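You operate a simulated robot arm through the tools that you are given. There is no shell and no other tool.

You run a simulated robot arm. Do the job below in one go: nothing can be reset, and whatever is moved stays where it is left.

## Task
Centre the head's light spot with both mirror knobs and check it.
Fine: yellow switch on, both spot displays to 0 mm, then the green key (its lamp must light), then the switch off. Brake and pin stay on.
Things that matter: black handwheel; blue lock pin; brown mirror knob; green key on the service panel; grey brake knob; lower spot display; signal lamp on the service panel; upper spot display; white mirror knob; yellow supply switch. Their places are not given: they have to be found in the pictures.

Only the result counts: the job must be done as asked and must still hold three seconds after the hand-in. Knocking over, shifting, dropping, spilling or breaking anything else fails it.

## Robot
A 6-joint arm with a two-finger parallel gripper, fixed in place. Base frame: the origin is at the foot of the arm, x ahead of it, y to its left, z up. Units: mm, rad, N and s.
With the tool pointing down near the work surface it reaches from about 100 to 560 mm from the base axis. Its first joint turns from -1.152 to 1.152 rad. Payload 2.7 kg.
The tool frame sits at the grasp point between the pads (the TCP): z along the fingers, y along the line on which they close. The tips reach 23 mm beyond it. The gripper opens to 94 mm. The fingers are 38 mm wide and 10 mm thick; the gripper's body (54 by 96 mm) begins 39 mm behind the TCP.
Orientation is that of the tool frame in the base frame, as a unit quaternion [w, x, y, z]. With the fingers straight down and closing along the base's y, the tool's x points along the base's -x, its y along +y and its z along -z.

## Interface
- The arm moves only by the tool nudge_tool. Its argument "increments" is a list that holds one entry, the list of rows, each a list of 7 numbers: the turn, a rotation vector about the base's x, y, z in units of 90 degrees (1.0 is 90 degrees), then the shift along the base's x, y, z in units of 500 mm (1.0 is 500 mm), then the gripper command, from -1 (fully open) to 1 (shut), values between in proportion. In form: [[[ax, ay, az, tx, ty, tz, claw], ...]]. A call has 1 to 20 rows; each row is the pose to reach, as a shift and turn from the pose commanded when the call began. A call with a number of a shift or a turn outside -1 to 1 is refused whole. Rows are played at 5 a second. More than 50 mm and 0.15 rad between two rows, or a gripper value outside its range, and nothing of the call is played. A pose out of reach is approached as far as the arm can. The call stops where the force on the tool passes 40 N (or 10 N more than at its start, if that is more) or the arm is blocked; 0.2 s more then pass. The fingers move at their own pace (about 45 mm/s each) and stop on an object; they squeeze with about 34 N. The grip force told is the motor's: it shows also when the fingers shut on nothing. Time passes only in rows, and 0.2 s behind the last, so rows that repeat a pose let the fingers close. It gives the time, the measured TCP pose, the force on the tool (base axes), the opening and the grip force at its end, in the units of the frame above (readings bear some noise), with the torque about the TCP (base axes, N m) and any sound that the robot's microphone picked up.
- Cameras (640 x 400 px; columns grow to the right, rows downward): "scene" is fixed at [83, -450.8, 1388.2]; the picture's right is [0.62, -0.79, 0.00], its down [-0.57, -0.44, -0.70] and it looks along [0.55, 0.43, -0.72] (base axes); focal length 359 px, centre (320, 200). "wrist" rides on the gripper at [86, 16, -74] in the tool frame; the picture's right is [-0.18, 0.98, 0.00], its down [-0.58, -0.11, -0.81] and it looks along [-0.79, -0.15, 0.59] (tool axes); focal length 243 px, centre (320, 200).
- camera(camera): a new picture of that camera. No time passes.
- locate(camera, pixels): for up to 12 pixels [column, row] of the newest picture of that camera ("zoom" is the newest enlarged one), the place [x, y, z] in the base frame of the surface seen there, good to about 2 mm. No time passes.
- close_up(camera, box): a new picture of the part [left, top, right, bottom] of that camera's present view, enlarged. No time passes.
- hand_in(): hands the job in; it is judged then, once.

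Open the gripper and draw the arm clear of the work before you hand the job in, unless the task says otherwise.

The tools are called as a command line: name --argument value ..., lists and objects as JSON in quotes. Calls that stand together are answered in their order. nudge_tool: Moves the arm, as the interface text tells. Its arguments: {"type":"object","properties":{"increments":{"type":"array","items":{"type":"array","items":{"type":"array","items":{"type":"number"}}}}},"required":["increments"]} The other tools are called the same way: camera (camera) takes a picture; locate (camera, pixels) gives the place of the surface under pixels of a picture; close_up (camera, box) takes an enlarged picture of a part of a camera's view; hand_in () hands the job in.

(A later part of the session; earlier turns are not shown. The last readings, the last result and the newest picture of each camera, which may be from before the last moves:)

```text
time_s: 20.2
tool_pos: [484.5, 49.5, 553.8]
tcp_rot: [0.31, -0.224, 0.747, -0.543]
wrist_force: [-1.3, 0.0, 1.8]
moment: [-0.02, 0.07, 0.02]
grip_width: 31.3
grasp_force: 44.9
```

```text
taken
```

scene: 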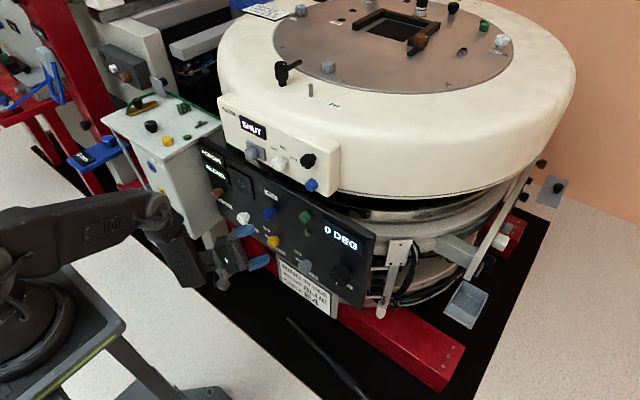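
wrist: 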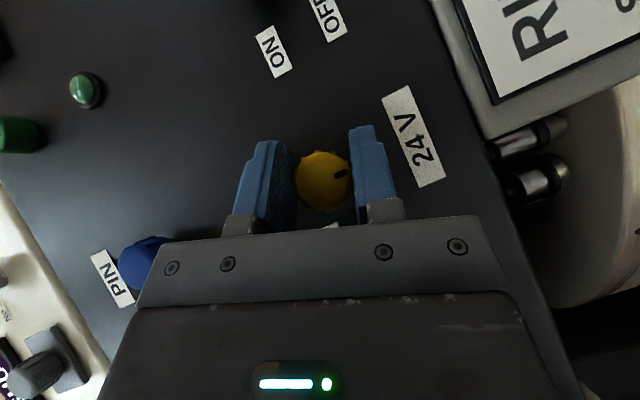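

Gripped at 31.3 mm with small side forces. I turn +50° about base x.

nudge_tool --increments '[[[0.0926, 0, 0, 0, 0, 0, 1], [0.1852, 0, 0, 0, 0, 0, 1], [0.2778, 0, 0, 0, 0, 0, 1], [0.3704, 0, 0, 0, 0, 0, 1], [0.463, 0, 0, 0, 0, 0, 1], [0.5556, 0, 0, 0, 0, 0, 1]]]'

camera --camera "wrist"

close_up --camera "scene" --box '[190, 130, 350, 270]'

```text
time_s: 21.6
tool_pos: [484.9, 49.7, 554.4]
tcp_rot: [0.375, -0.071, 0.907, -0.175]
wrist_force: [1.4, -4.8, -4.9]
moment: [0.0, -0.3, 0.39]
grip_width: 31.0
grasp_force: 45.0
```

```text
taken
```

wrist: 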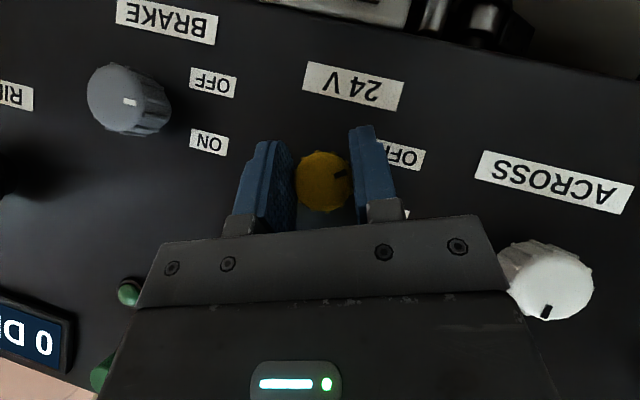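

```text
2.86 times, centred on (270, 200) of scene
```

zoom: 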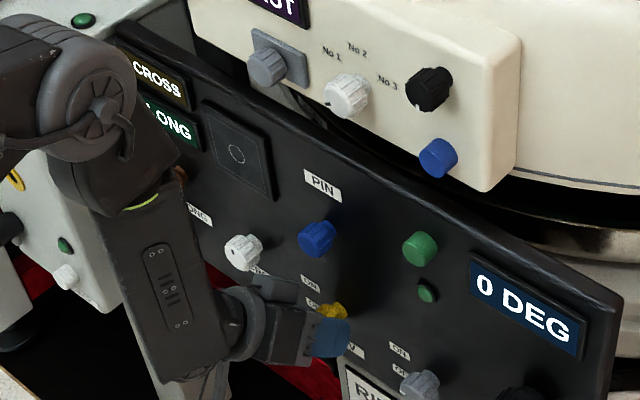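

The knob turned with the fingers (mark keeps its place relative to the pads). I open to check it stays where it is.

nudge_tool --increments '[[[0.5556, 0, 0, 0, 0, 0, 1]]]'

```text
refused: row 1 steps farther than a row can; nothing moved
```

That row was refused because the reference is already the turned pose; I simply open the fingers in place.

nudge_tool --increments '[[[0, 0, 0, 0, 0, 0, -1], [0, 0, 0, 0, 0, 0, -1], [0, 0, 0, 0, 0, 0, -1], [0, 0, 0, 0, 0, 0, -1]]]'

camera --camera "wrist"

```text
time_s: 22.6
tool_pos: [484.3, 49.4, 554.7]
tcp_rot: [0.376, -0.072, 0.907, -0.176]
wrist_force: [0.4, -0.3, -0.8]
moment: [0.0, 0.0, 0.03]
grip_width: 93.9
grasp_force: 0.1
```

```text
taken
```

wrist: 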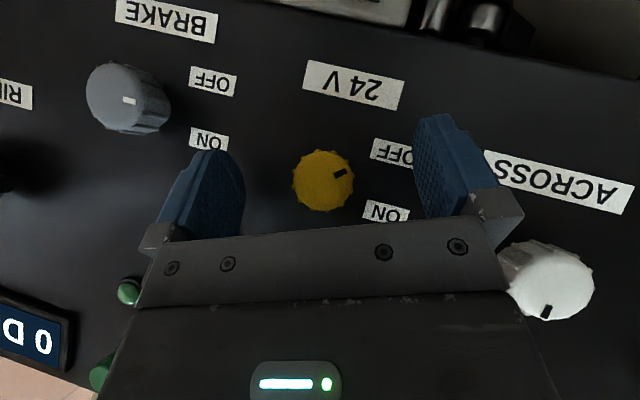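

The switch stays at about 50°. I rotate back −48° with open fingers, then grip again.

nudge_tool --increments '[[[-0.0889, 0, 0, 0, 0, 0, -1], [-0.1778, 0, 0, 0, 0, 0, -1], [-0.2667, 0, 0, 0, 0, 0, -1], [-0.3556, 0, 0, 0, 0, 0, -1], [-0.4444, 0, 0, 0, 0, 0, -1], [-0.5333, 0, 0, 0, 0, 0, -1], [-0.5333, 0, 0, 0, 0, 0, 1], [-0.5333, 0, 0, 0, 0, 0, 1], [-0.5333, 0, 0, 0, 0, 0, 1], [-0.5333, 0, 0, 0, 0, 0, 1], [-0.5333, 0, 0, 0, 0, 0, 1]]]'

camera --camera "wrist"

```text
time_s: 25.0
tool_pos: [484.4, 49.6, 555.3]
tcp_rot: [0.314, -0.219, 0.757, -0.53]
wrist_force: [1.4, -0.2, -2.8]
moment: [-0.03, 0.4, 0.06]
grip_width: 32.1
grasp_force: 45.0
```

```text
taken
```

wrist: 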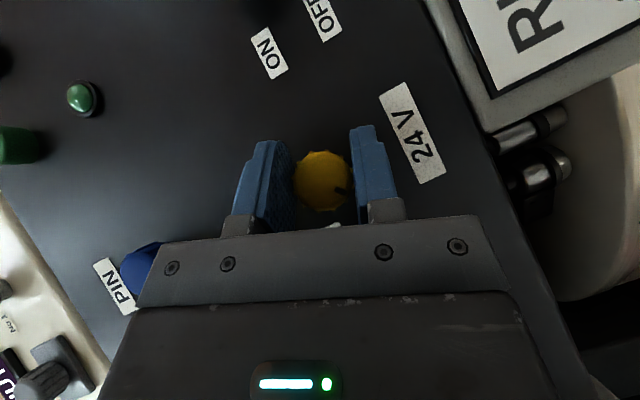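

Gripped again at 32.1 mm. I turn the remaining +42°.

nudge_tool --increments '[[[0.0926, 0, 0, 0, 0, 0, 1], [0.1852, 0, 0, 0, 0, 0, 1], [0.2778, 0, 0, 0, 0, 0, 1], [0.3704, 0, 0, 0, 0, 0, 1], [0.4667, 0, 0, 0, 0, 0, 1]]]'

camera --camera "wrist"

close_up --camera "scene" --box '[190, 130, 350, 270]'

```text
refused: row 5 steps farther than a row can; nothing moved
```

```text
taken
```

wrist: 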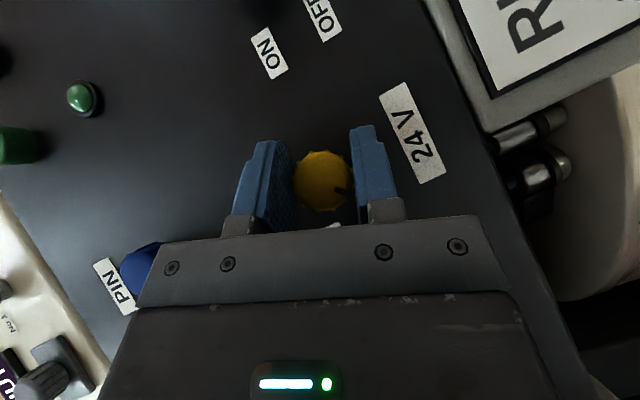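

```text
2.86 times, centred on (270, 200) of scene
```

zoom: 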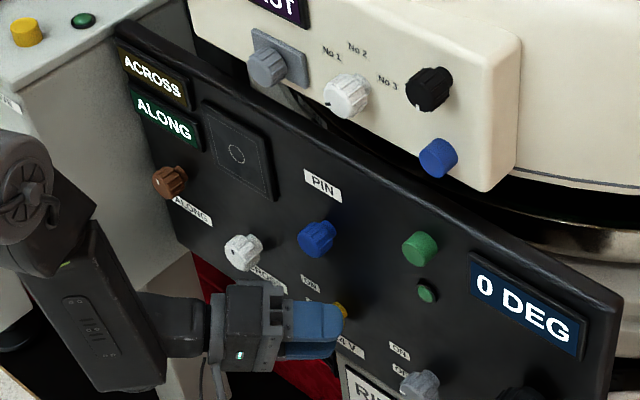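

The last step was slightly too large, so nothing moved; I repeat with even steps of 0.0926 to +42°.

nudge_tool --increments '[[[0.0926, 0, 0, 0, 0, 0, 1], [0.1852, 0, 0, 0, 0, 0, 1], [0.2778, 0, 0, 0, 0, 0, 1], [0.3704, 0, 0, 0, 0, 0, 1], [0.44, 0, 0, 0, 0, 0, 1], [0.4667, 0, 0, 0, 0, 0, 1]]]'

camera --camera "wrist"

close_up --camera "scene" --box '[190, 130, 350, 270]'

```text
time_s: 26.4
tool_pos: [484.9, 49.1, 554.1]
tcp_rot: [0.371, -0.092, 0.897, -0.223]
wrist_force: [6.1, 5.6, -13.8]
moment: [-1.16, -0.45, 0.18]
grip_width: 31.8
grasp_force: 44.9
```

```text
taken
```

wrist: 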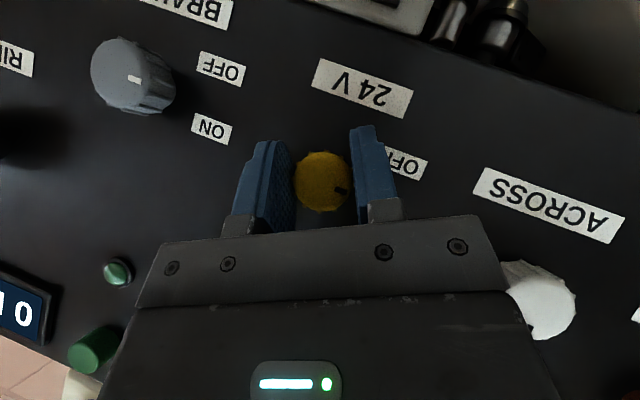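

```text
2.86 times, centred on (270, 200) of scene
```

zoom: 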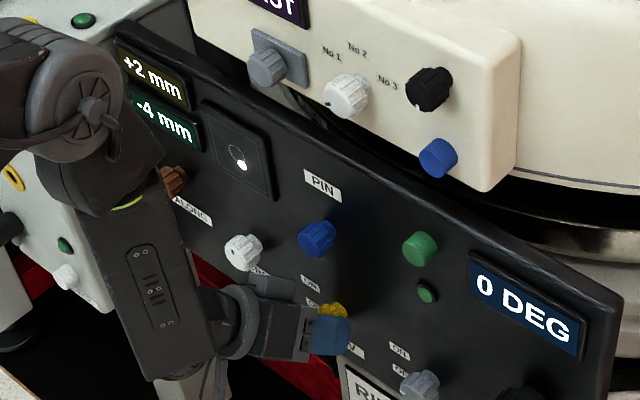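

The displays now show +2 mm (upper) and −4 mm (lower), so the supply is on and the switch is at its stop. I open and retreat along −x.

nudge_tool --increments '[[[0, 0, 0, 0, 0, 0, -1], [0, 0, 0, 0, 0, 0, -1], [0, 0, 0, 0, 0, 0, -1], [0, 0, 0, 0, 0, 0, -1], [0, 0, 0, -0.02, 0, 0, -1], [0, 0, 0, -0.05, 0, 0, -1], [0, 0, 0, -0.08, 0, 0, -1]]]'

camera --camera "wrist"

close_up --camera "scene" --box '[190, 130, 350, 270]'

```text
time_s: 28.0
tool_pos: [445.4, 49.2, 554.7]
tcp_rot: [0.372, -0.093, 0.896, -0.223]
wrist_force: [1.4, 0.3, -0.3]
moment: [0.02, 0.01, -0.01]
grip_width: 94.2
grasp_force: 0.1
```

```text
taken
```

wrist: 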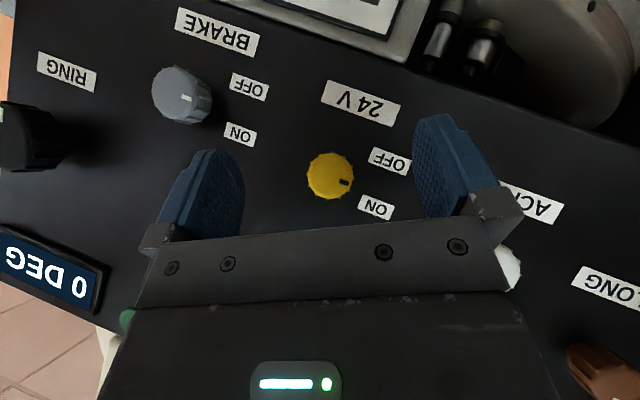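

```text
2.86 times, centred on (270, 200) of scene
```

zoom: 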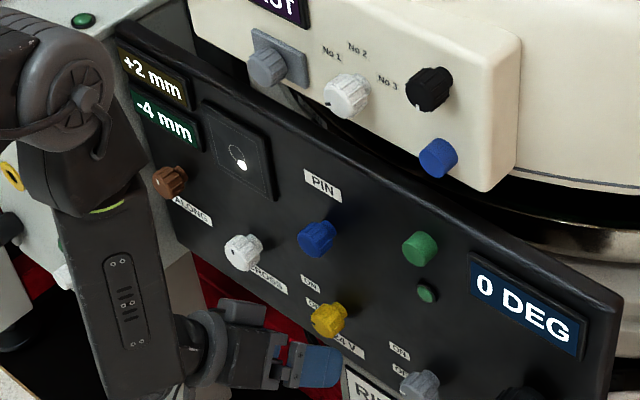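

Supply is on, with the spot visible on the little screen. Next I move to stand-off in front of the white knob near (442,168,578), with a 30° tilt.

nudge_tool --increments '[[[-0.0332, -0.0344, 0.0231, -0.0068, 0.06, 0.012, -1], [-0.0664, -0.0689, 0.0462, -0.0068, 0.12, 0.024, -1], [-0.0996, -0.1033, 0.0692, -0.0068, 0.18, 0.036, -1], [-0.1328, -0.1377, 0.0923, -0.0068, 0.2376, 0.0466, -1]]]'

camera --camera "scene"

camera --camera "wrist"

```text
time_s: 29.0
tool_pos: [441.3, 168.1, 579.5]
tcp_rot: [0.47, -0.169, 0.814, -0.297]
wrist_force: [-1.1, 0.3, -0.1]
moment: [0.01, 0.01, -0.01]
grip_width: 94.0
grasp_force: 0.0
```

```text
taken
```

scene: 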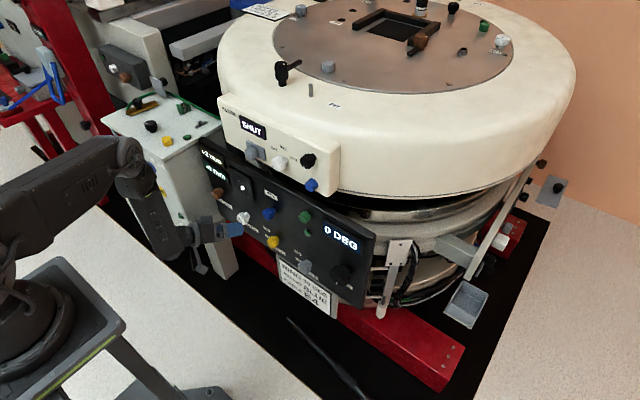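

```text
taken
```

wrist: 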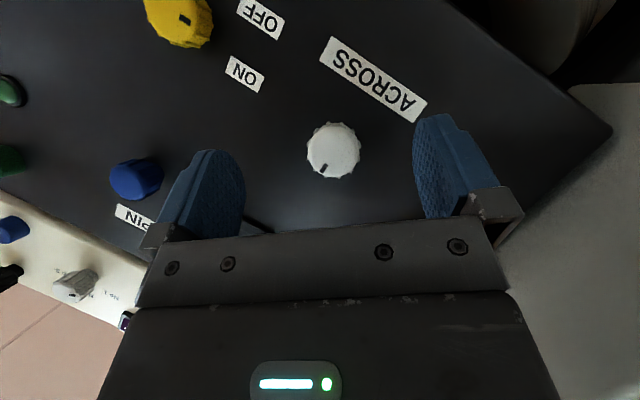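

White knob at (333,150) in the wrist view, and the displays are still visible in the scene view. I zoom in on the white knob to measure its centre.

close_up --camera "wrist" --box '[283, 110, 383, 190]'

close_up --camera "scene" --box '[195, 135, 275, 205]'

```text
5.00 times, centred on (333, 150) of wrist
```

zoom: 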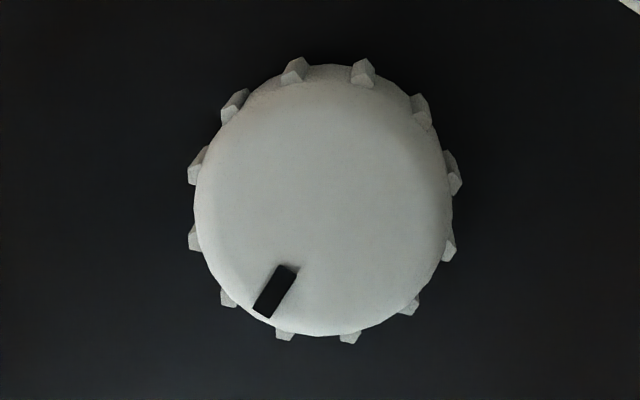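

```text
5.71 times, centred on (235, 170) of scene
```

zoom: 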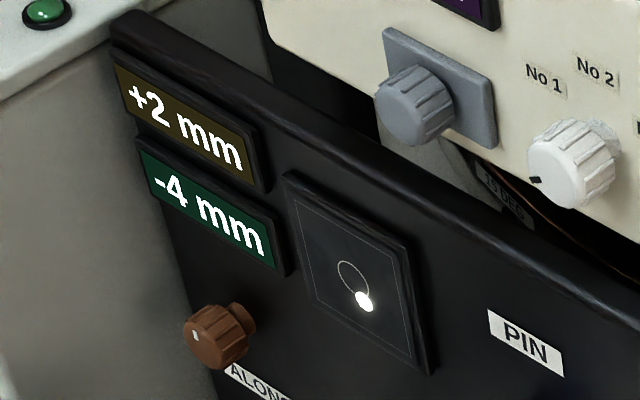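

Displays read +2 and −4 mm. I retake the white knob zoom and locate rim points.

close_up --camera "wrist" --box '[283, 110, 383, 190]'

locate --camera "zoom" --pixels '[[318, 205], [210, 205], [428, 205], [318, 95], [318, 320], [242, 130], [394, 285], [242, 285], [394, 130], [265, 308], [290, 272], [318, 206]]'

```text
5.00 times, centred on (333, 150) of wrist
```

zoom: 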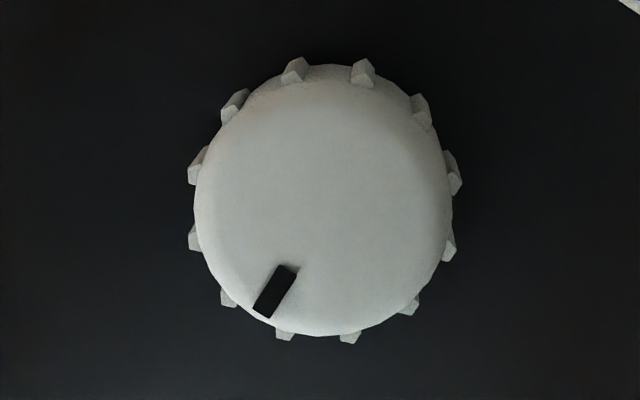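

```text
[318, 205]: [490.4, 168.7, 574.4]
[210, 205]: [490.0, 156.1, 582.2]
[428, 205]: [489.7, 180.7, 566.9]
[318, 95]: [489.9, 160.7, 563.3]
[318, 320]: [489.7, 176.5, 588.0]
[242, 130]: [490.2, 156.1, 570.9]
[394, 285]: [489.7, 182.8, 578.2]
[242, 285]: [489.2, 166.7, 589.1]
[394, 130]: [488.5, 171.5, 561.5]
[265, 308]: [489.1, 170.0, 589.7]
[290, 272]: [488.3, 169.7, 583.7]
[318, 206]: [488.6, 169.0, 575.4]
```

White knob centre is (490, 169.2, 575), mark straight up. I advance to x=485 and close on it.

nudge_tool --increments '[[[0, 0, 0, 0.02, 0.002, -0.009, -1], [0, 0, 0, 0.045, 0.002, -0.009, -1], [0, 0, 0, 0.07, 0.002, -0.009, -1], [0, 0, 0, 0.0874, 0.002, -0.009, -1], [0, 0, 0, 0.0874, 0.002, -0.009, 1], [0, 0, 0, 0.0874, 0.002, -0.009, 1], [0, 0, 0, 0.0874, 0.002, -0.009, 1], [0, 0, 0, 0.0874, 0.002, -0.009, 1], [0, 0, 0, 0.0874, 0.002, -0.009, 1]]]'

camera --camera "wrist"

close_up --camera "scene" --box '[195, 135, 275, 205]'

```text
time_s: 31.0
tool_pos: [484.5, 169.9, 575.2]
tcp_rot: [0.469, -0.169, 0.814, -0.297]
wrist_force: [-1.7, -3.3, 3.2]
moment: [0.01, 0.03, 0.23]
grip_width: 35.3
grasp_force: 44.7
```

```text
taken
```

wrist: 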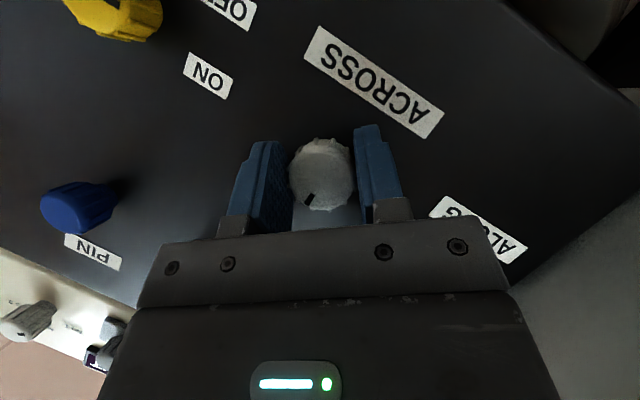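

```text
5.71 times, centred on (235, 170) of scene
```

zoom: 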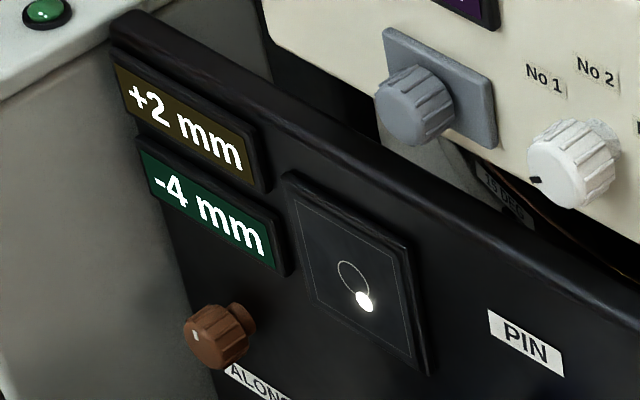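

Gripped at 35.3 mm. I turn the white knob +17° as a trial and read the displays.

nudge_tool --increments '[[[0.05, 0, 0, 0, 0, 0, 1], [0.1, 0, 0, 0, 0, 0, 1], [0.15, 0, 0, 0, 0, 0, 1], [0.19, 0, 0, 0, 0, 0, 1]]]'

camera --camera "wrist"

close_up --camera "scene" --box '[195, 135, 275, 205]'

```text
time_s: 32.0
tool_pos: [486.1, 169.1, 573.4]
tcp_rot: [0.49, -0.096, 0.849, -0.172]
wrist_force: [2.2, -3.6, 6.2]
moment: [-0.03, 0.25, 0.23]
grip_width: 35.3
grasp_force: 44.8
```

```text
taken
```

wrist: 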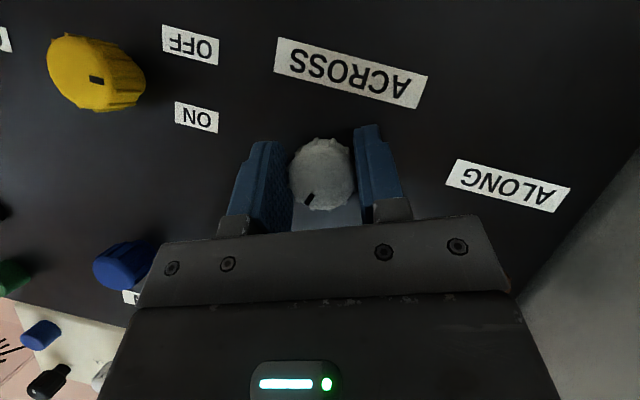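

```text
5.71 times, centred on (235, 170) of scene
```

zoom: 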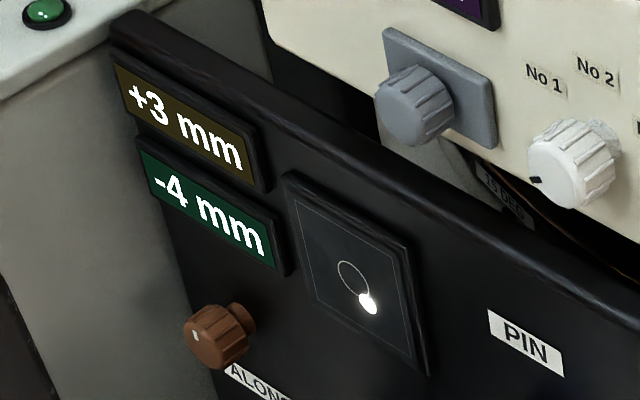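

+17° raised the upper display to +3 (lower unchanged), so the white knob must go the other way. I turn −45° from here.

nudge_tool --increments '[[[-0.08, 0, 0, 0, 0, 0, 1], [-0.16, 0, 0, 0, 0, 0, 1], [-0.24, 0, 0, 0, 0, 0, 1], [-0.32, 0, 0, 0, 0, 0, 1], [-0.4, 0, 0, 0, 0, 0, 1], [-0.45, 0, 0, 0, 0, 0, 1]]]'

camera --camera "wrist"

close_up --camera "scene" --box '[195, 135, 275, 205]'

```text
time_s: 33.4
tool_pos: [485.8, 169.4, 575.3]
tcp_rot: [0.425, -0.26, 0.737, -0.457]
wrist_force: [16.4, -15.2, 5.9]
moment: [-0.01, 0.09, 0.98]
grip_width: 35.5
grasp_force: 45.0
```

```text
taken
```

wrist: 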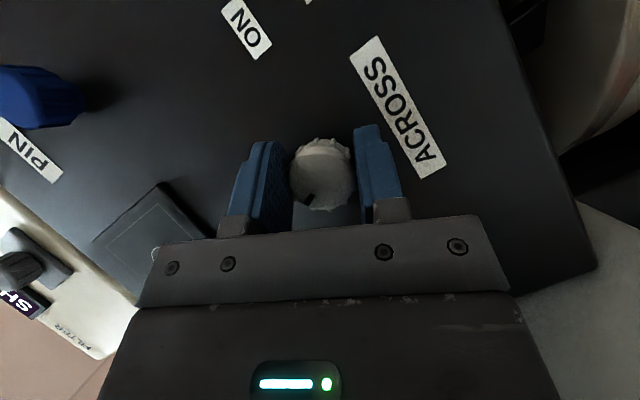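

```text
5.71 times, centred on (235, 170) of scene
```

zoom: 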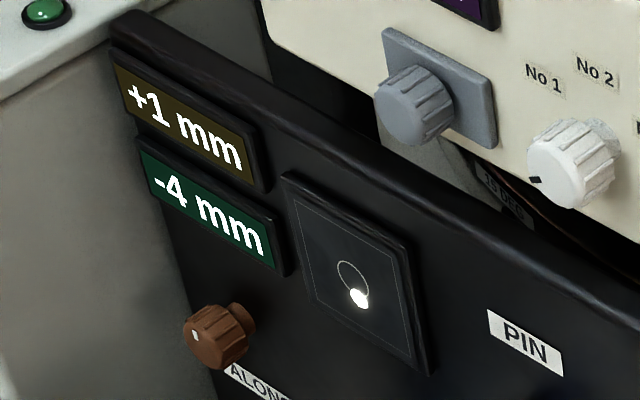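

Upper now +1 after −40°, so roughly 20–25°/mm; the spot needs a further ≈ −25°. I open, rotate back +40°, and regrip.

nudge_tool --increments '[[[0, 0, 0, 0, 0, 0, -1], [0, 0, 0, 0, 0, 0, -1], [0, 0, 0, 0, 0, 0, -1], [0, 0, 0, 0, 0, 0, -1], [0.09, 0, 0, 0, 0, 0, -1], [0.18, 0, 0, 0, 0, 0, -1], [0.27, 0, 0, 0, 0, 0, -1], [0.36, 0, 0, 0, 0, 0, -1], [0.44, 0, 0, 0, 0, 0, -1]]]'

camera --camera "wrist"

close_up --camera "scene" --box '[195, 135, 275, 205]'

```text
time_s: 35.4
tool_pos: [484.4, 170.7, 574.8]
tcp_rot: [0.488, -0.102, 0.848, -0.178]
wrist_force: [-0.2, -0.8, -0.3]
moment: [-0.03, -0.01, -0.02]
grip_width: 94.0
grasp_force: 0.1
```

```text
taken
```

wrist: 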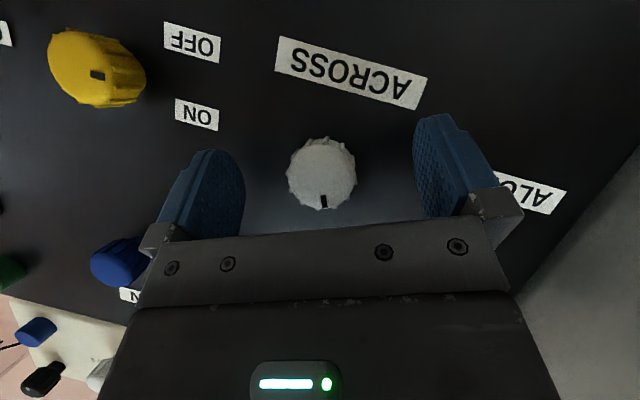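

```text
5.71 times, centred on (235, 170) of scene
```

zoom: 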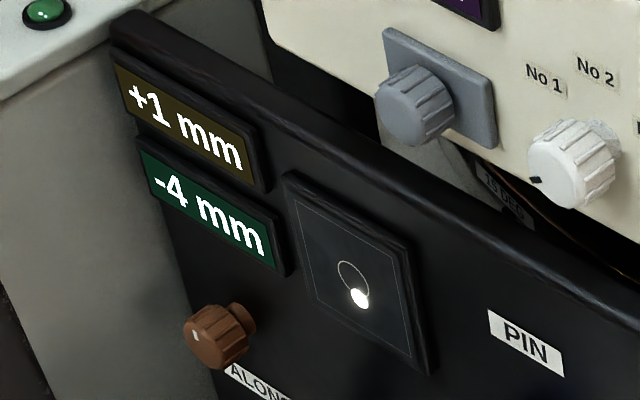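

Still +1 after release. I close again (with a 1 mm y correction) and turn −23°.

nudge_tool --increments '[[[0, 0, 0, 0, -0.0024, 0, -1], [0, 0, 0, 0, -0.0024, 0, 1], [0, 0, 0, 0, -0.0024, 0, 1], [0, 0, 0, 0, -0.0024, 0, 1], [0, 0, 0, 0, -0.0024, 0, 1], [0, 0, 0, 0, -0.0024, 0, 1], [-0.085, 0, 0, 0, -0.0024, 0, 1], [-0.17, 0, 0, 0, -0.0024, 0, 1], [-0.255, 0, 0, 0, -0.0024, 0, 1]]]'

camera --camera "wrist"

close_up --camera "scene" --box '[195, 135, 275, 205]'

```text
time_s: 37.4
tool_pos: [484.6, 167.9, 573.8]
tcp_rot: [0.459, -0.197, 0.795, -0.345]
wrist_force: [0.8, 7.8, -1.3]
moment: [-0.01, 0.27, 0.32]
grip_width: 36.0
grasp_force: 44.6
```

```text
taken
```

wrist: 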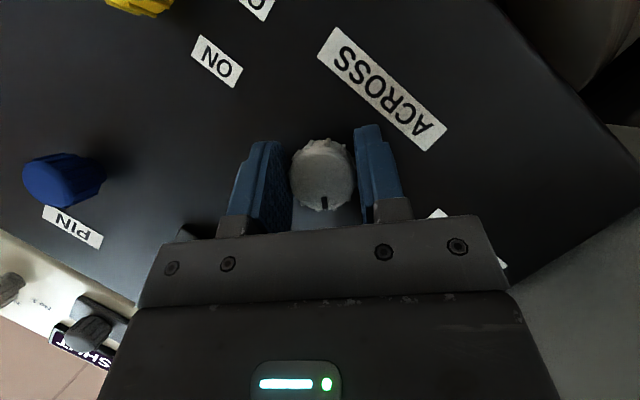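

```text
5.71 times, centred on (235, 170) of scene
```

zoom: 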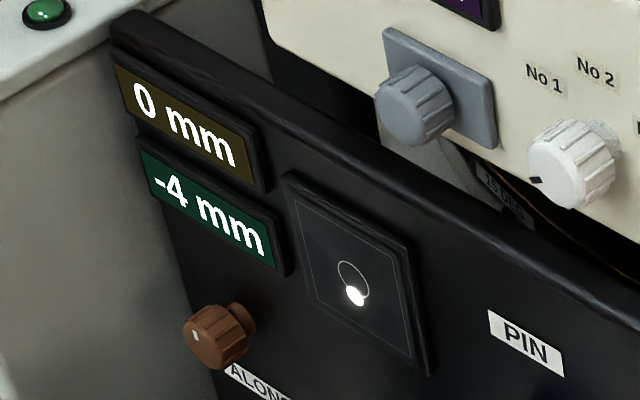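

Upper display is 0 mm. I zoom into the spot screen to judge how well centred it is across.

close_up --camera "scene" --box '[228, 165, 254, 200]'

```text
11.43 times, centred on (241, 182) of scene
```

zoom: 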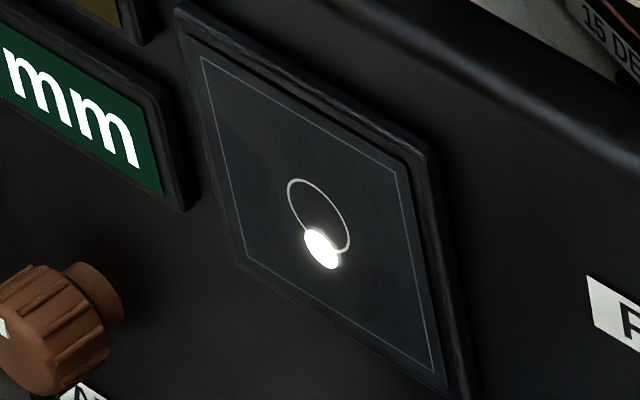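

Ring centre ≈ column 319, spot ≈ 322, so about +0.3 mm remains; I turn another −6°.

nudge_tool --increments '[[[-0.035, 0, 0, 0, 0, 0, 1], [-0.07, 0, 0, 0, 0, 0, 1]]]'

close_up --camera "scene" --box '[228, 165, 254, 200]'

close_up --camera "scene" --box '[195, 135, 275, 205]'

```text
time_s: 38.0
tool_pos: [485.2, 168.8, 573.2]
tcp_rot: [0.447, -0.222, 0.775, -0.387]
wrist_force: [6.2, 9.4, -5.4]
moment: [-0.01, 0.33, 0.91]
grip_width: 35.8
grasp_force: 45.2
```

```text
11.43 times, centred on (241, 182) of scene
```

zoom: 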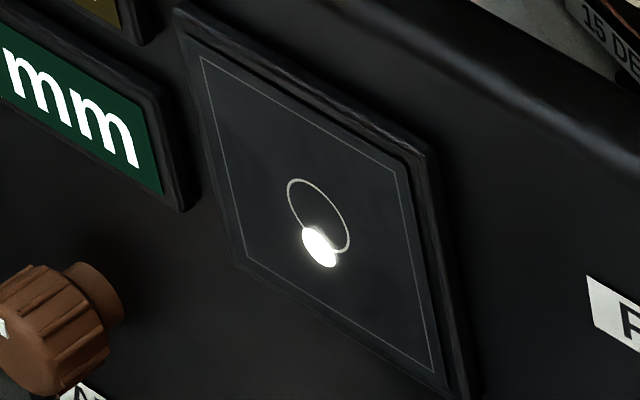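

```text
5.71 times, centred on (235, 170) of scene
```

zoom: 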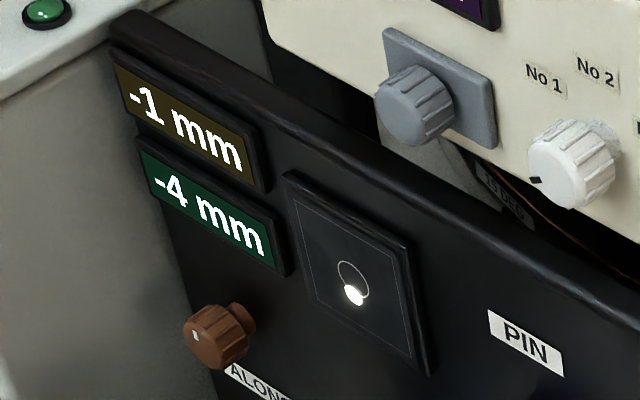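

The display went to −1: perspective makes vertical lines lean, so the spot was already slightly negative. I turn back +13°.

nudge_tool --increments '[[[0.05, 0, 0, 0, 0, 0, 1], [0.1, 0, 0, 0, 0, 0, 1], [0.144, 0, 0, 0, 0, 0, 1]]]'

close_up --camera "scene" --box '[228, 165, 254, 200]'

close_up --camera "scene" --box '[195, 135, 275, 205]'

```text
time_s: 38.8
tool_pos: [486.1, 169.7, 574.4]
tcp_rot: [0.469, -0.17, 0.814, -0.297]
wrist_force: [6.6, 9.6, -3.8]
moment: [-0.04, 0.7, 0.61]
grip_width: 35.8
grasp_force: 45.1
```

```text
11.43 times, centred on (241, 182) of scene
```

zoom: 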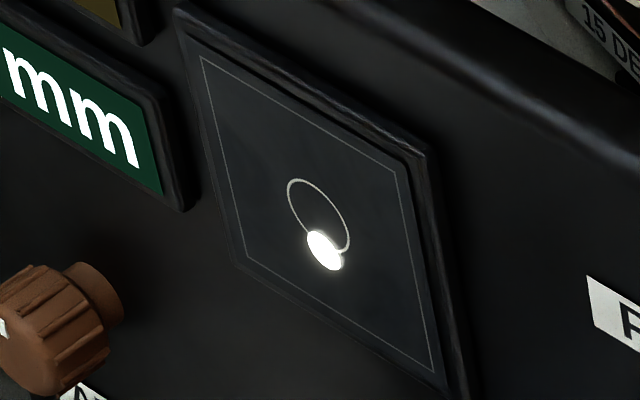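

```text
5.71 times, centred on (235, 170) of scene
```

zoom: 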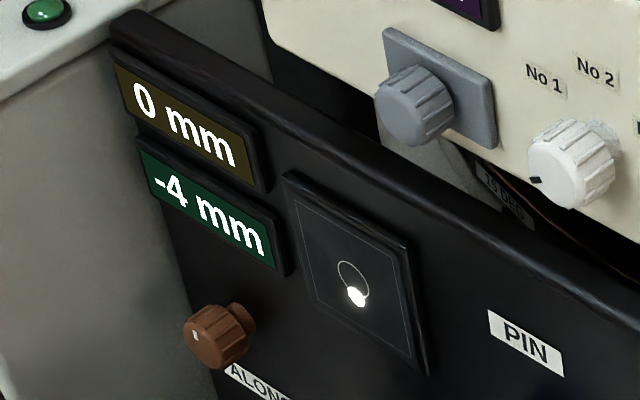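

Upper is 0 mm with the spot at column ≈325, about centred. I release and retreat along −x.

nudge_tool --increments '[[[0, 0, 0, 0, 0, 0, -1], [0, 0, 0, 0, 0, 0, -1], [0, 0, 0, 0, 0, 0, -1], [0, 0, 0, 0, 0, 0, -1], [0, 0, 0, -0.02, 0, 0, -1], [0, 0, 0, -0.05, 0, 0, -1], [0, 0, 0, -0.085, 0, 0, -1]]]'

camera --camera "wrist"

close_up --camera "scene" --box '[195, 135, 275, 205]'

```text
time_s: 40.4
tool_pos: [442.6, 168.1, 574.5]
tcp_rot: [0.469, -0.169, 0.814, -0.298]
wrist_force: [-0.3, -0.5, -0.2]
moment: [0.01, -0.01, 0.0]
grip_width: 94.2
grasp_force: 0.1
```

```text
taken
```

wrist: 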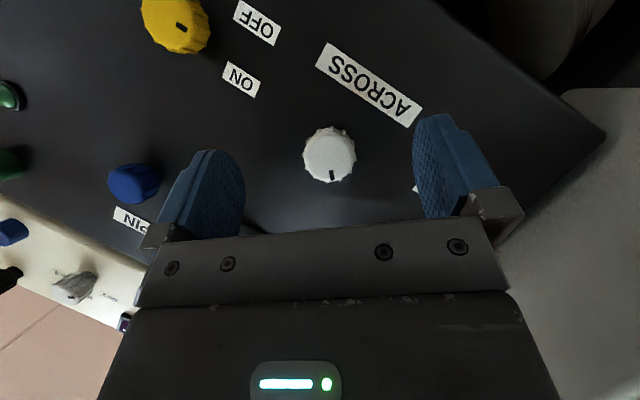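

```text
5.71 times, centred on (235, 170) of scene
```

zoom: 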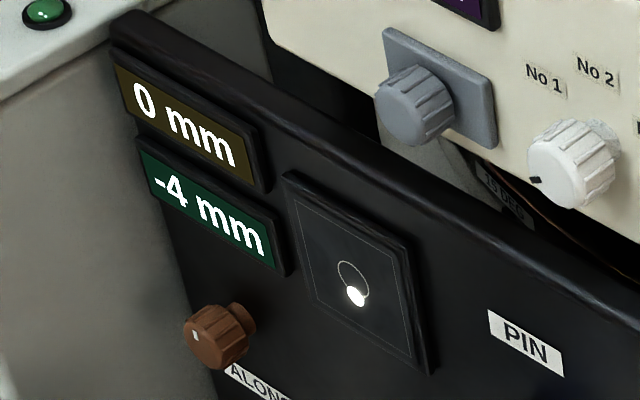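

The upper stays 0. For the brown knob (further left, cabinet side at y≈339) a straight tool along +x should be reachable; I go there with the fingers closing vertically (camera to the right), at stand-off (440,268,613).

nudge_tool --increments '[[[-0.0678, -0.018, 0.0394, -0.0052, 0.025, 0.01, -1], [-0.1356, -0.0359, 0.0788, -0.0052, 0.05, 0.02, -1], [-0.2034, -0.0539, 0.1182, -0.0052, 0.075, 0.03, -1], [-0.2712, -0.0718, 0.1576, -0.0052, 0.1, 0.04, -1], [-0.339, -0.0898, 0.197, -0.0052, 0.125, 0.05, -1], [-0.4068, -0.1077, 0.2363, -0.0052, 0.15, 0.06, -1], [-0.4746, -0.1257, 0.2757, -0.0052, 0.175, 0.07, -1], [-0.5424, -0.1436, 0.3151, -0.0052, 0.1998, 0.077, -1]]]'

camera --camera "scene"

camera --camera "wrist"

```text
time_s: 42.2
tool_pos: [440.9, 267.2, 613.0]
tcp_rot: [-0.5, 0.501, -0.499, 0.5]
wrist_force: [-0.3, 0.0, -0.1]
moment: [-0.02, 0.01, 0.01]
grip_width: 93.8
grasp_force: 0.0
```

```text
taken
```

scene: 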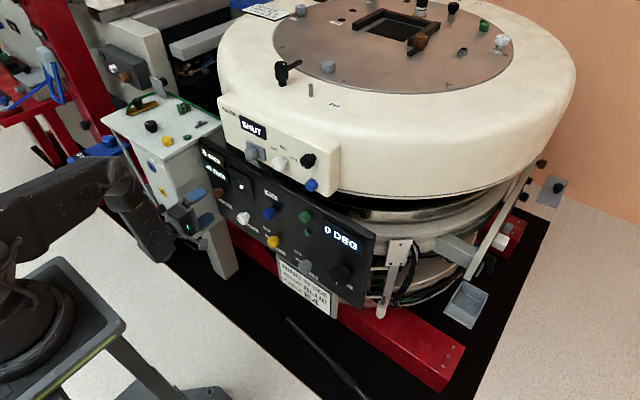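

```text
taken
```

wrist: 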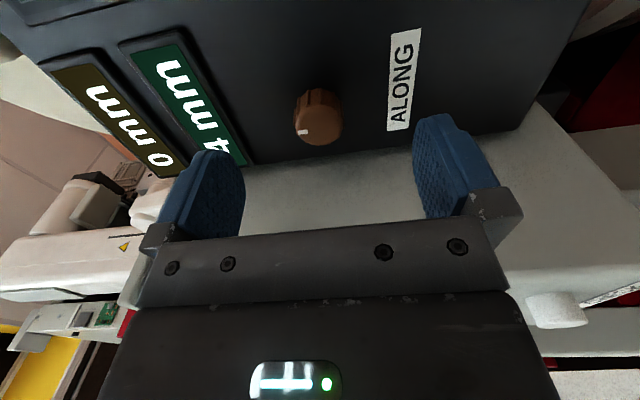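

Reached exactly, with the tool straight along +x. The brown knob is at (318,117) in the wrist view; I zoom in to measure its centre.

close_up --camera "wrist" --box '[268, 77, 368, 157]'

```text
5.00 times, centred on (318, 117) of wrist
```

zoom: 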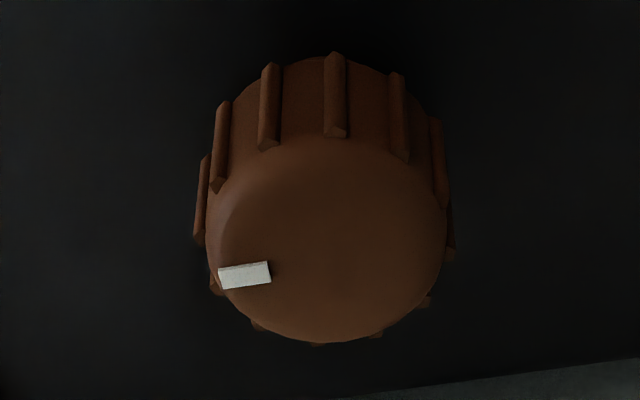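

Face ellipse spans columns 208–445 and rows 138–342; I locate centre and opposite rim points.

locate --camera "zoom" --pixels '[[327, 240], [225, 240], [430, 240], [327, 150], [327, 332], [255, 175], [400, 305], [255, 305], [400, 175], [228, 277], [265, 272], [335, 70]]'

```text
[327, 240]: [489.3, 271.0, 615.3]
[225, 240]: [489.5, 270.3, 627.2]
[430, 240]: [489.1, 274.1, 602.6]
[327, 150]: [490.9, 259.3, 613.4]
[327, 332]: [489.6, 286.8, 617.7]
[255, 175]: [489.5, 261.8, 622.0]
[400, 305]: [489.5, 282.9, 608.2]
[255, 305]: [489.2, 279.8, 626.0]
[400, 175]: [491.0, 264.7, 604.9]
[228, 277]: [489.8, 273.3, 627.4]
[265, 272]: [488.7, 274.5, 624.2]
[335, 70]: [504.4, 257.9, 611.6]
```

Brown centre is (489.5, 272.4, 615.2), mark up. Before advancing I check how far the display frames stick out near the upper finger's place.

camera --camera "wrist"

locate --camera "wrist" --pixels '[[240, 155], [250, 160], [200, 100], [180, 50], [225, 140], [130, 100], [260, 120], [405, 80], [350, 175], [450, 180], [265, 170], [175, 175]]'

```text
taken
```

wrist: 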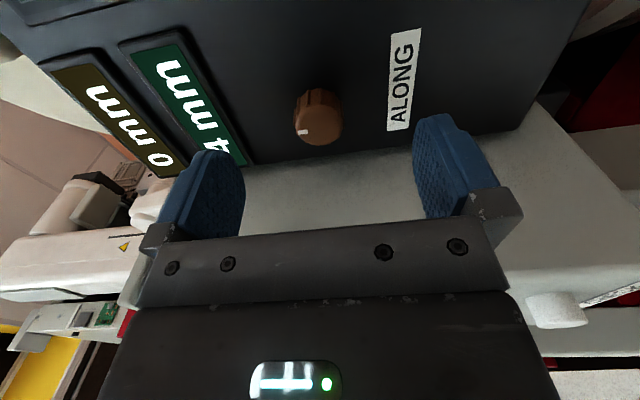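

```text
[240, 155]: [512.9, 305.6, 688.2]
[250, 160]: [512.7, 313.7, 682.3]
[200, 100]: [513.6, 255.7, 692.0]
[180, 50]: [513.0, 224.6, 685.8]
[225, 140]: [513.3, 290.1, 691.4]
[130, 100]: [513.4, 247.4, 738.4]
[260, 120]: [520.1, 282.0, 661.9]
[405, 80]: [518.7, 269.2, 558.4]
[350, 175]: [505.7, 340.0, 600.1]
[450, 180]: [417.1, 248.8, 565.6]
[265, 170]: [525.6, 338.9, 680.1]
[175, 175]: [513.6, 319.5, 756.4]
```

Display frames are at x≈513, bottom edge z≈681, clear of the upper finger (≤672). I align, advance to x=488 and close on the brown knob.

nudge_tool --increments '[[[0, 0, 0, 0, 0.0104, 0.0044, -1], [0, 0, 0, 0.03, 0.0104, 0.0044, -1], [0, 0, 0, 0.06, 0.0104, 0.0044, -1], [0, 0, 0, 0.0942, 0.0104, 0.0044, -1], [0, 0, 0, 0.0942, 0.0104, 0.0044, 1], [0, 0, 0, 0.0942, 0.0104, 0.0044, 1], [0, 0, 0, 0.0942, 0.0104, 0.0044, 1], [0, 0, 0, 0.0942, 0.0104, 0.0044, 1], [0, 0, 0, 0.0942, 0.0104, 0.0044, 1]]]'

camera --camera "wrist"

close_up --camera "scene" --box '[195, 135, 275, 205]'

```text
time_s: 44.2
tool_pos: [486.3, 274.5, 615.7]
tcp_rot: [-0.5, 0.5, -0.499, 0.501]
wrist_force: [-8.9, -4.2, 11.8]
moment: [0.03, 0.01, -0.04]
grip_width: 32.0
grasp_force: 45.4
```

```text
taken
```

wrist: 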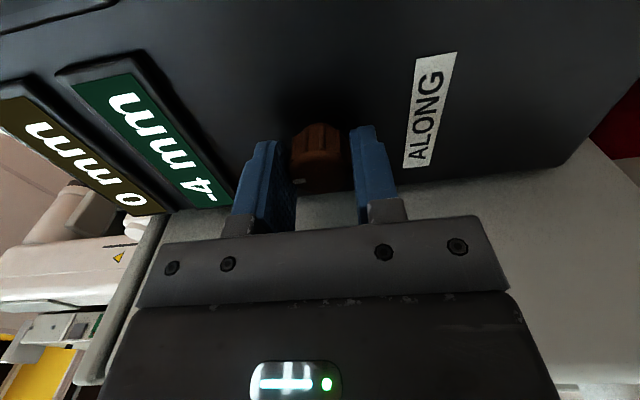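

```text
5.71 times, centred on (235, 170) of scene
```

zoom: 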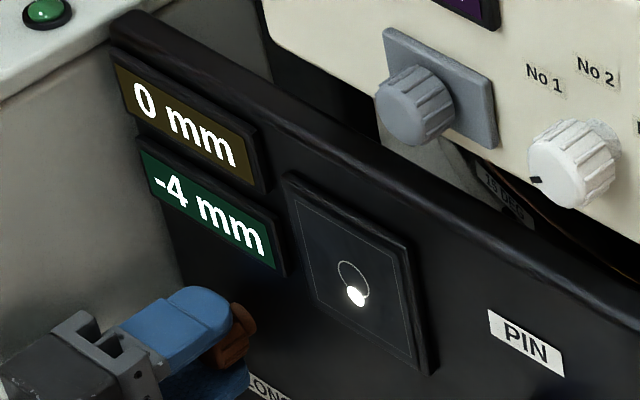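

Gripped at 32 mm with modest forces; displays visible. I trial-turn the brown knob +17°.

nudge_tool --increments '[[[0.05, 0, 0, 0, 0, 0, 1], [0.1, 0, 0, 0, 0, 0, 1], [0.15, 0, 0, 0, 0, 0, 1], [0.19, 0, 0, 0, 0, 0, 1]]]'

camera --camera "wrist"

close_up --camera "scene" --box '[195, 135, 275, 205]'

```text
time_s: 45.2
tool_pos: [486.2, 274.1, 615.3]
tcp_rot: [0.57, -0.422, 0.568, -0.418]
wrist_force: [-13.4, 8.1, 9.8]
moment: [0.02, -0.48, -0.75]
grip_width: 31.6
grasp_force: 45.2
```

```text
taken
```

wrist: 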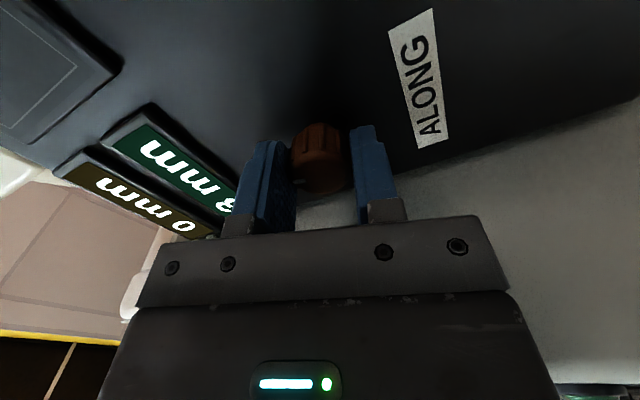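

```text
5.71 times, centred on (235, 170) of scene
```

zoom: 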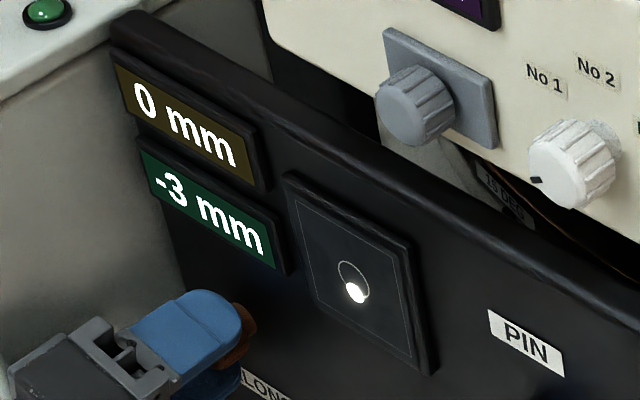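

Lower went to −3, so + is the right way. I continue another +45°.

nudge_tool --increments '[[[0.0833, 0, 0, 0, 0, 0, 1], [0.1667, 0, 0, 0, 0, 0, 1], [0.25, 0, 0, 0, 0, 0, 1], [0.3333, 0, 0, 0, 0, 0, 1], [0.4167, 0, 0, 0, 0, 0, 1], [0.5, 0, 0, 0, 0, 0, 1]]]'

camera --camera "wrist"

close_up --camera "scene" --box '[195, 135, 275, 205]'

```text
time_s: 46.6
tool_pos: [487.0, 275.5, 614.5]
tcp_rot: [0.686, -0.172, 0.687, -0.168]
wrist_force: [5.1, 21.1, -10.6]
moment: [0.0, -0.21, -0.15]
grip_width: 31.7
grasp_force: 44.6
```

```text
taken
```

wrist: 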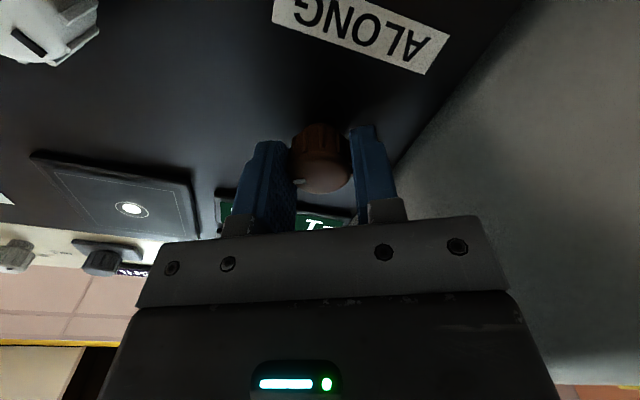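

```text
5.71 times, centred on (235, 170) of scene
```

zoom: 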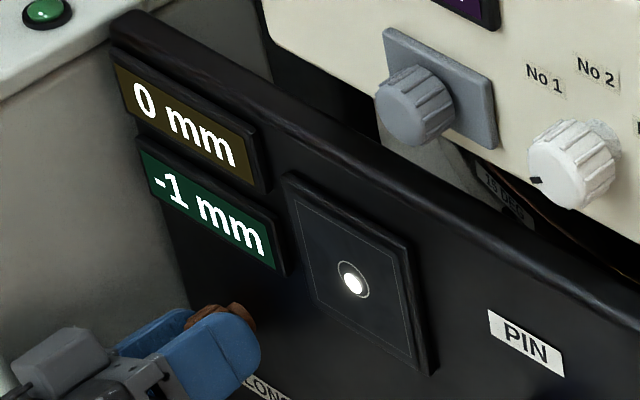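

Lower is −1; the side force of 21 N in y suggests the knob axis sits ~2 mm more to +y. I shift the TCP +2 mm in y and turn another +14°.

nudge_tool --increments '[[[0.05, 0, 0, 0, 0.002, 0, 1], [0.1, 0, 0, 0, 0.004, 0, 1], [0.155, 0, 0, 0, 0.004, 0, 1]]]'

camera --camera "wrist"

close_up --camera "scene" --box '[195, 135, 275, 205]'

close_up --camera "scene" --box '[228, 165, 254, 200]'

```text
time_s: 47.4
tool_pos: [487.7, 274.4, 614.9]
tcp_rot: [0.702, -0.086, 0.702, -0.086]
wrist_force: [-6.8, 7.8, -1.7]
moment: [0.01, -0.41, 0.15]
grip_width: 31.5
grasp_force: 44.7
```

```text
taken
```

wrist: 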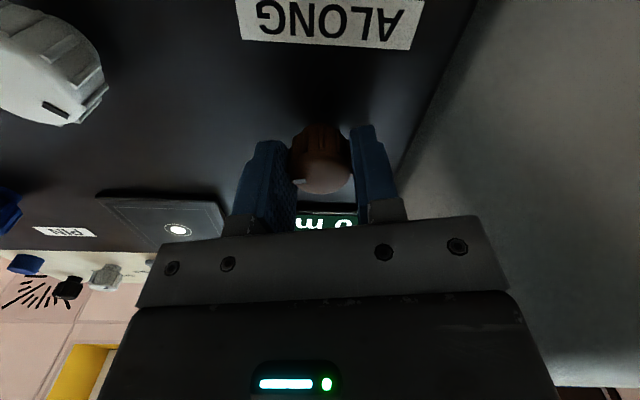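

```text
5.71 times, centred on (235, 170) of scene
```

zoom: 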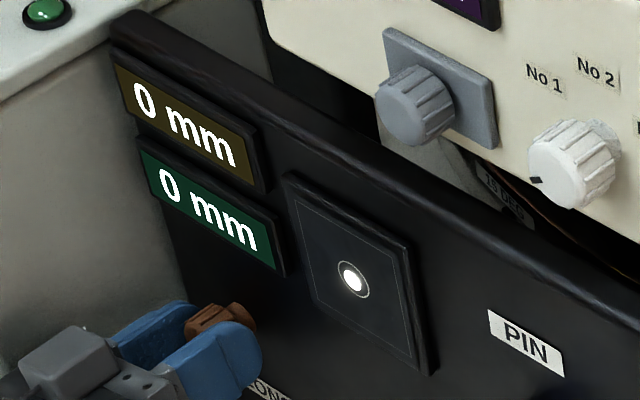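

```text
11.43 times, centred on (241, 182) of scene
```

zoom: 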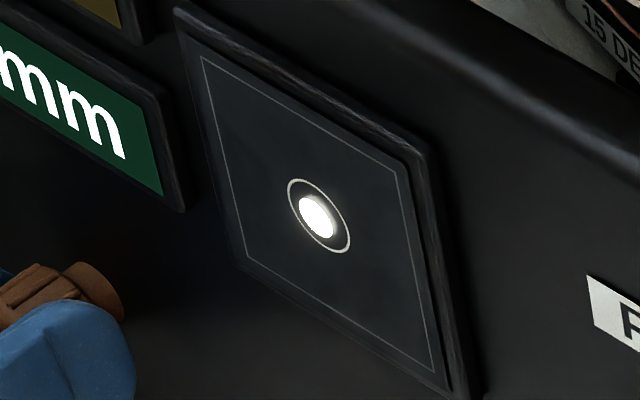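

Both displays read 0 mm. The spot is about 0.25 mm low of ring centre, so I add a final +4° for margin.

nudge_tool --increments '[[[0.025, 0, 0, 0, 0, 0, 1], [0.048, 0, 0, 0, 0, 0, 1]]]'

close_up --camera "scene" --box '[195, 135, 275, 205]'

close_up --camera "scene" --box '[234, 173, 248, 191]'

```text
time_s: 48.0
tool_pos: [486.2, 274.9, 615.0]
tcp_rot: [0.705, -0.061, 0.704, -0.059]
wrist_force: [-14.9, 0.0, 9.3]
moment: [0.01, 0.8, 0.42]
grip_width: 31.5
grasp_force: 44.8
```

```text
5.71 times, centred on (235, 170) of scene
```

zoom: 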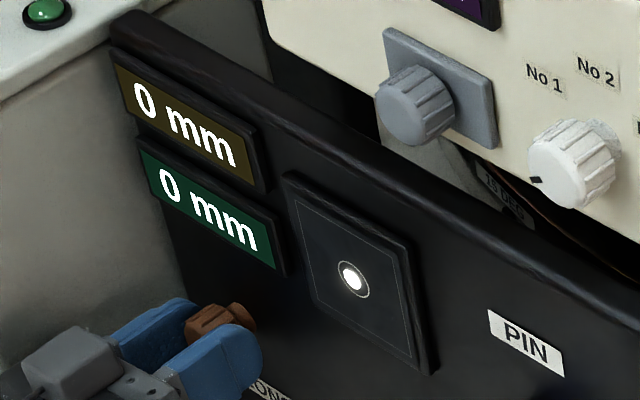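

```text
16.00 times, centred on (241, 182) of scene
```

zoom: 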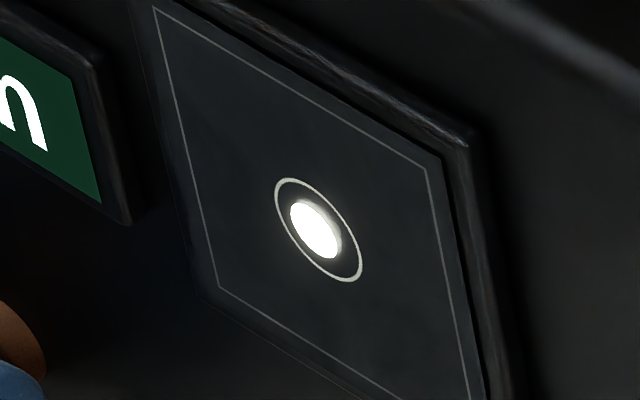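

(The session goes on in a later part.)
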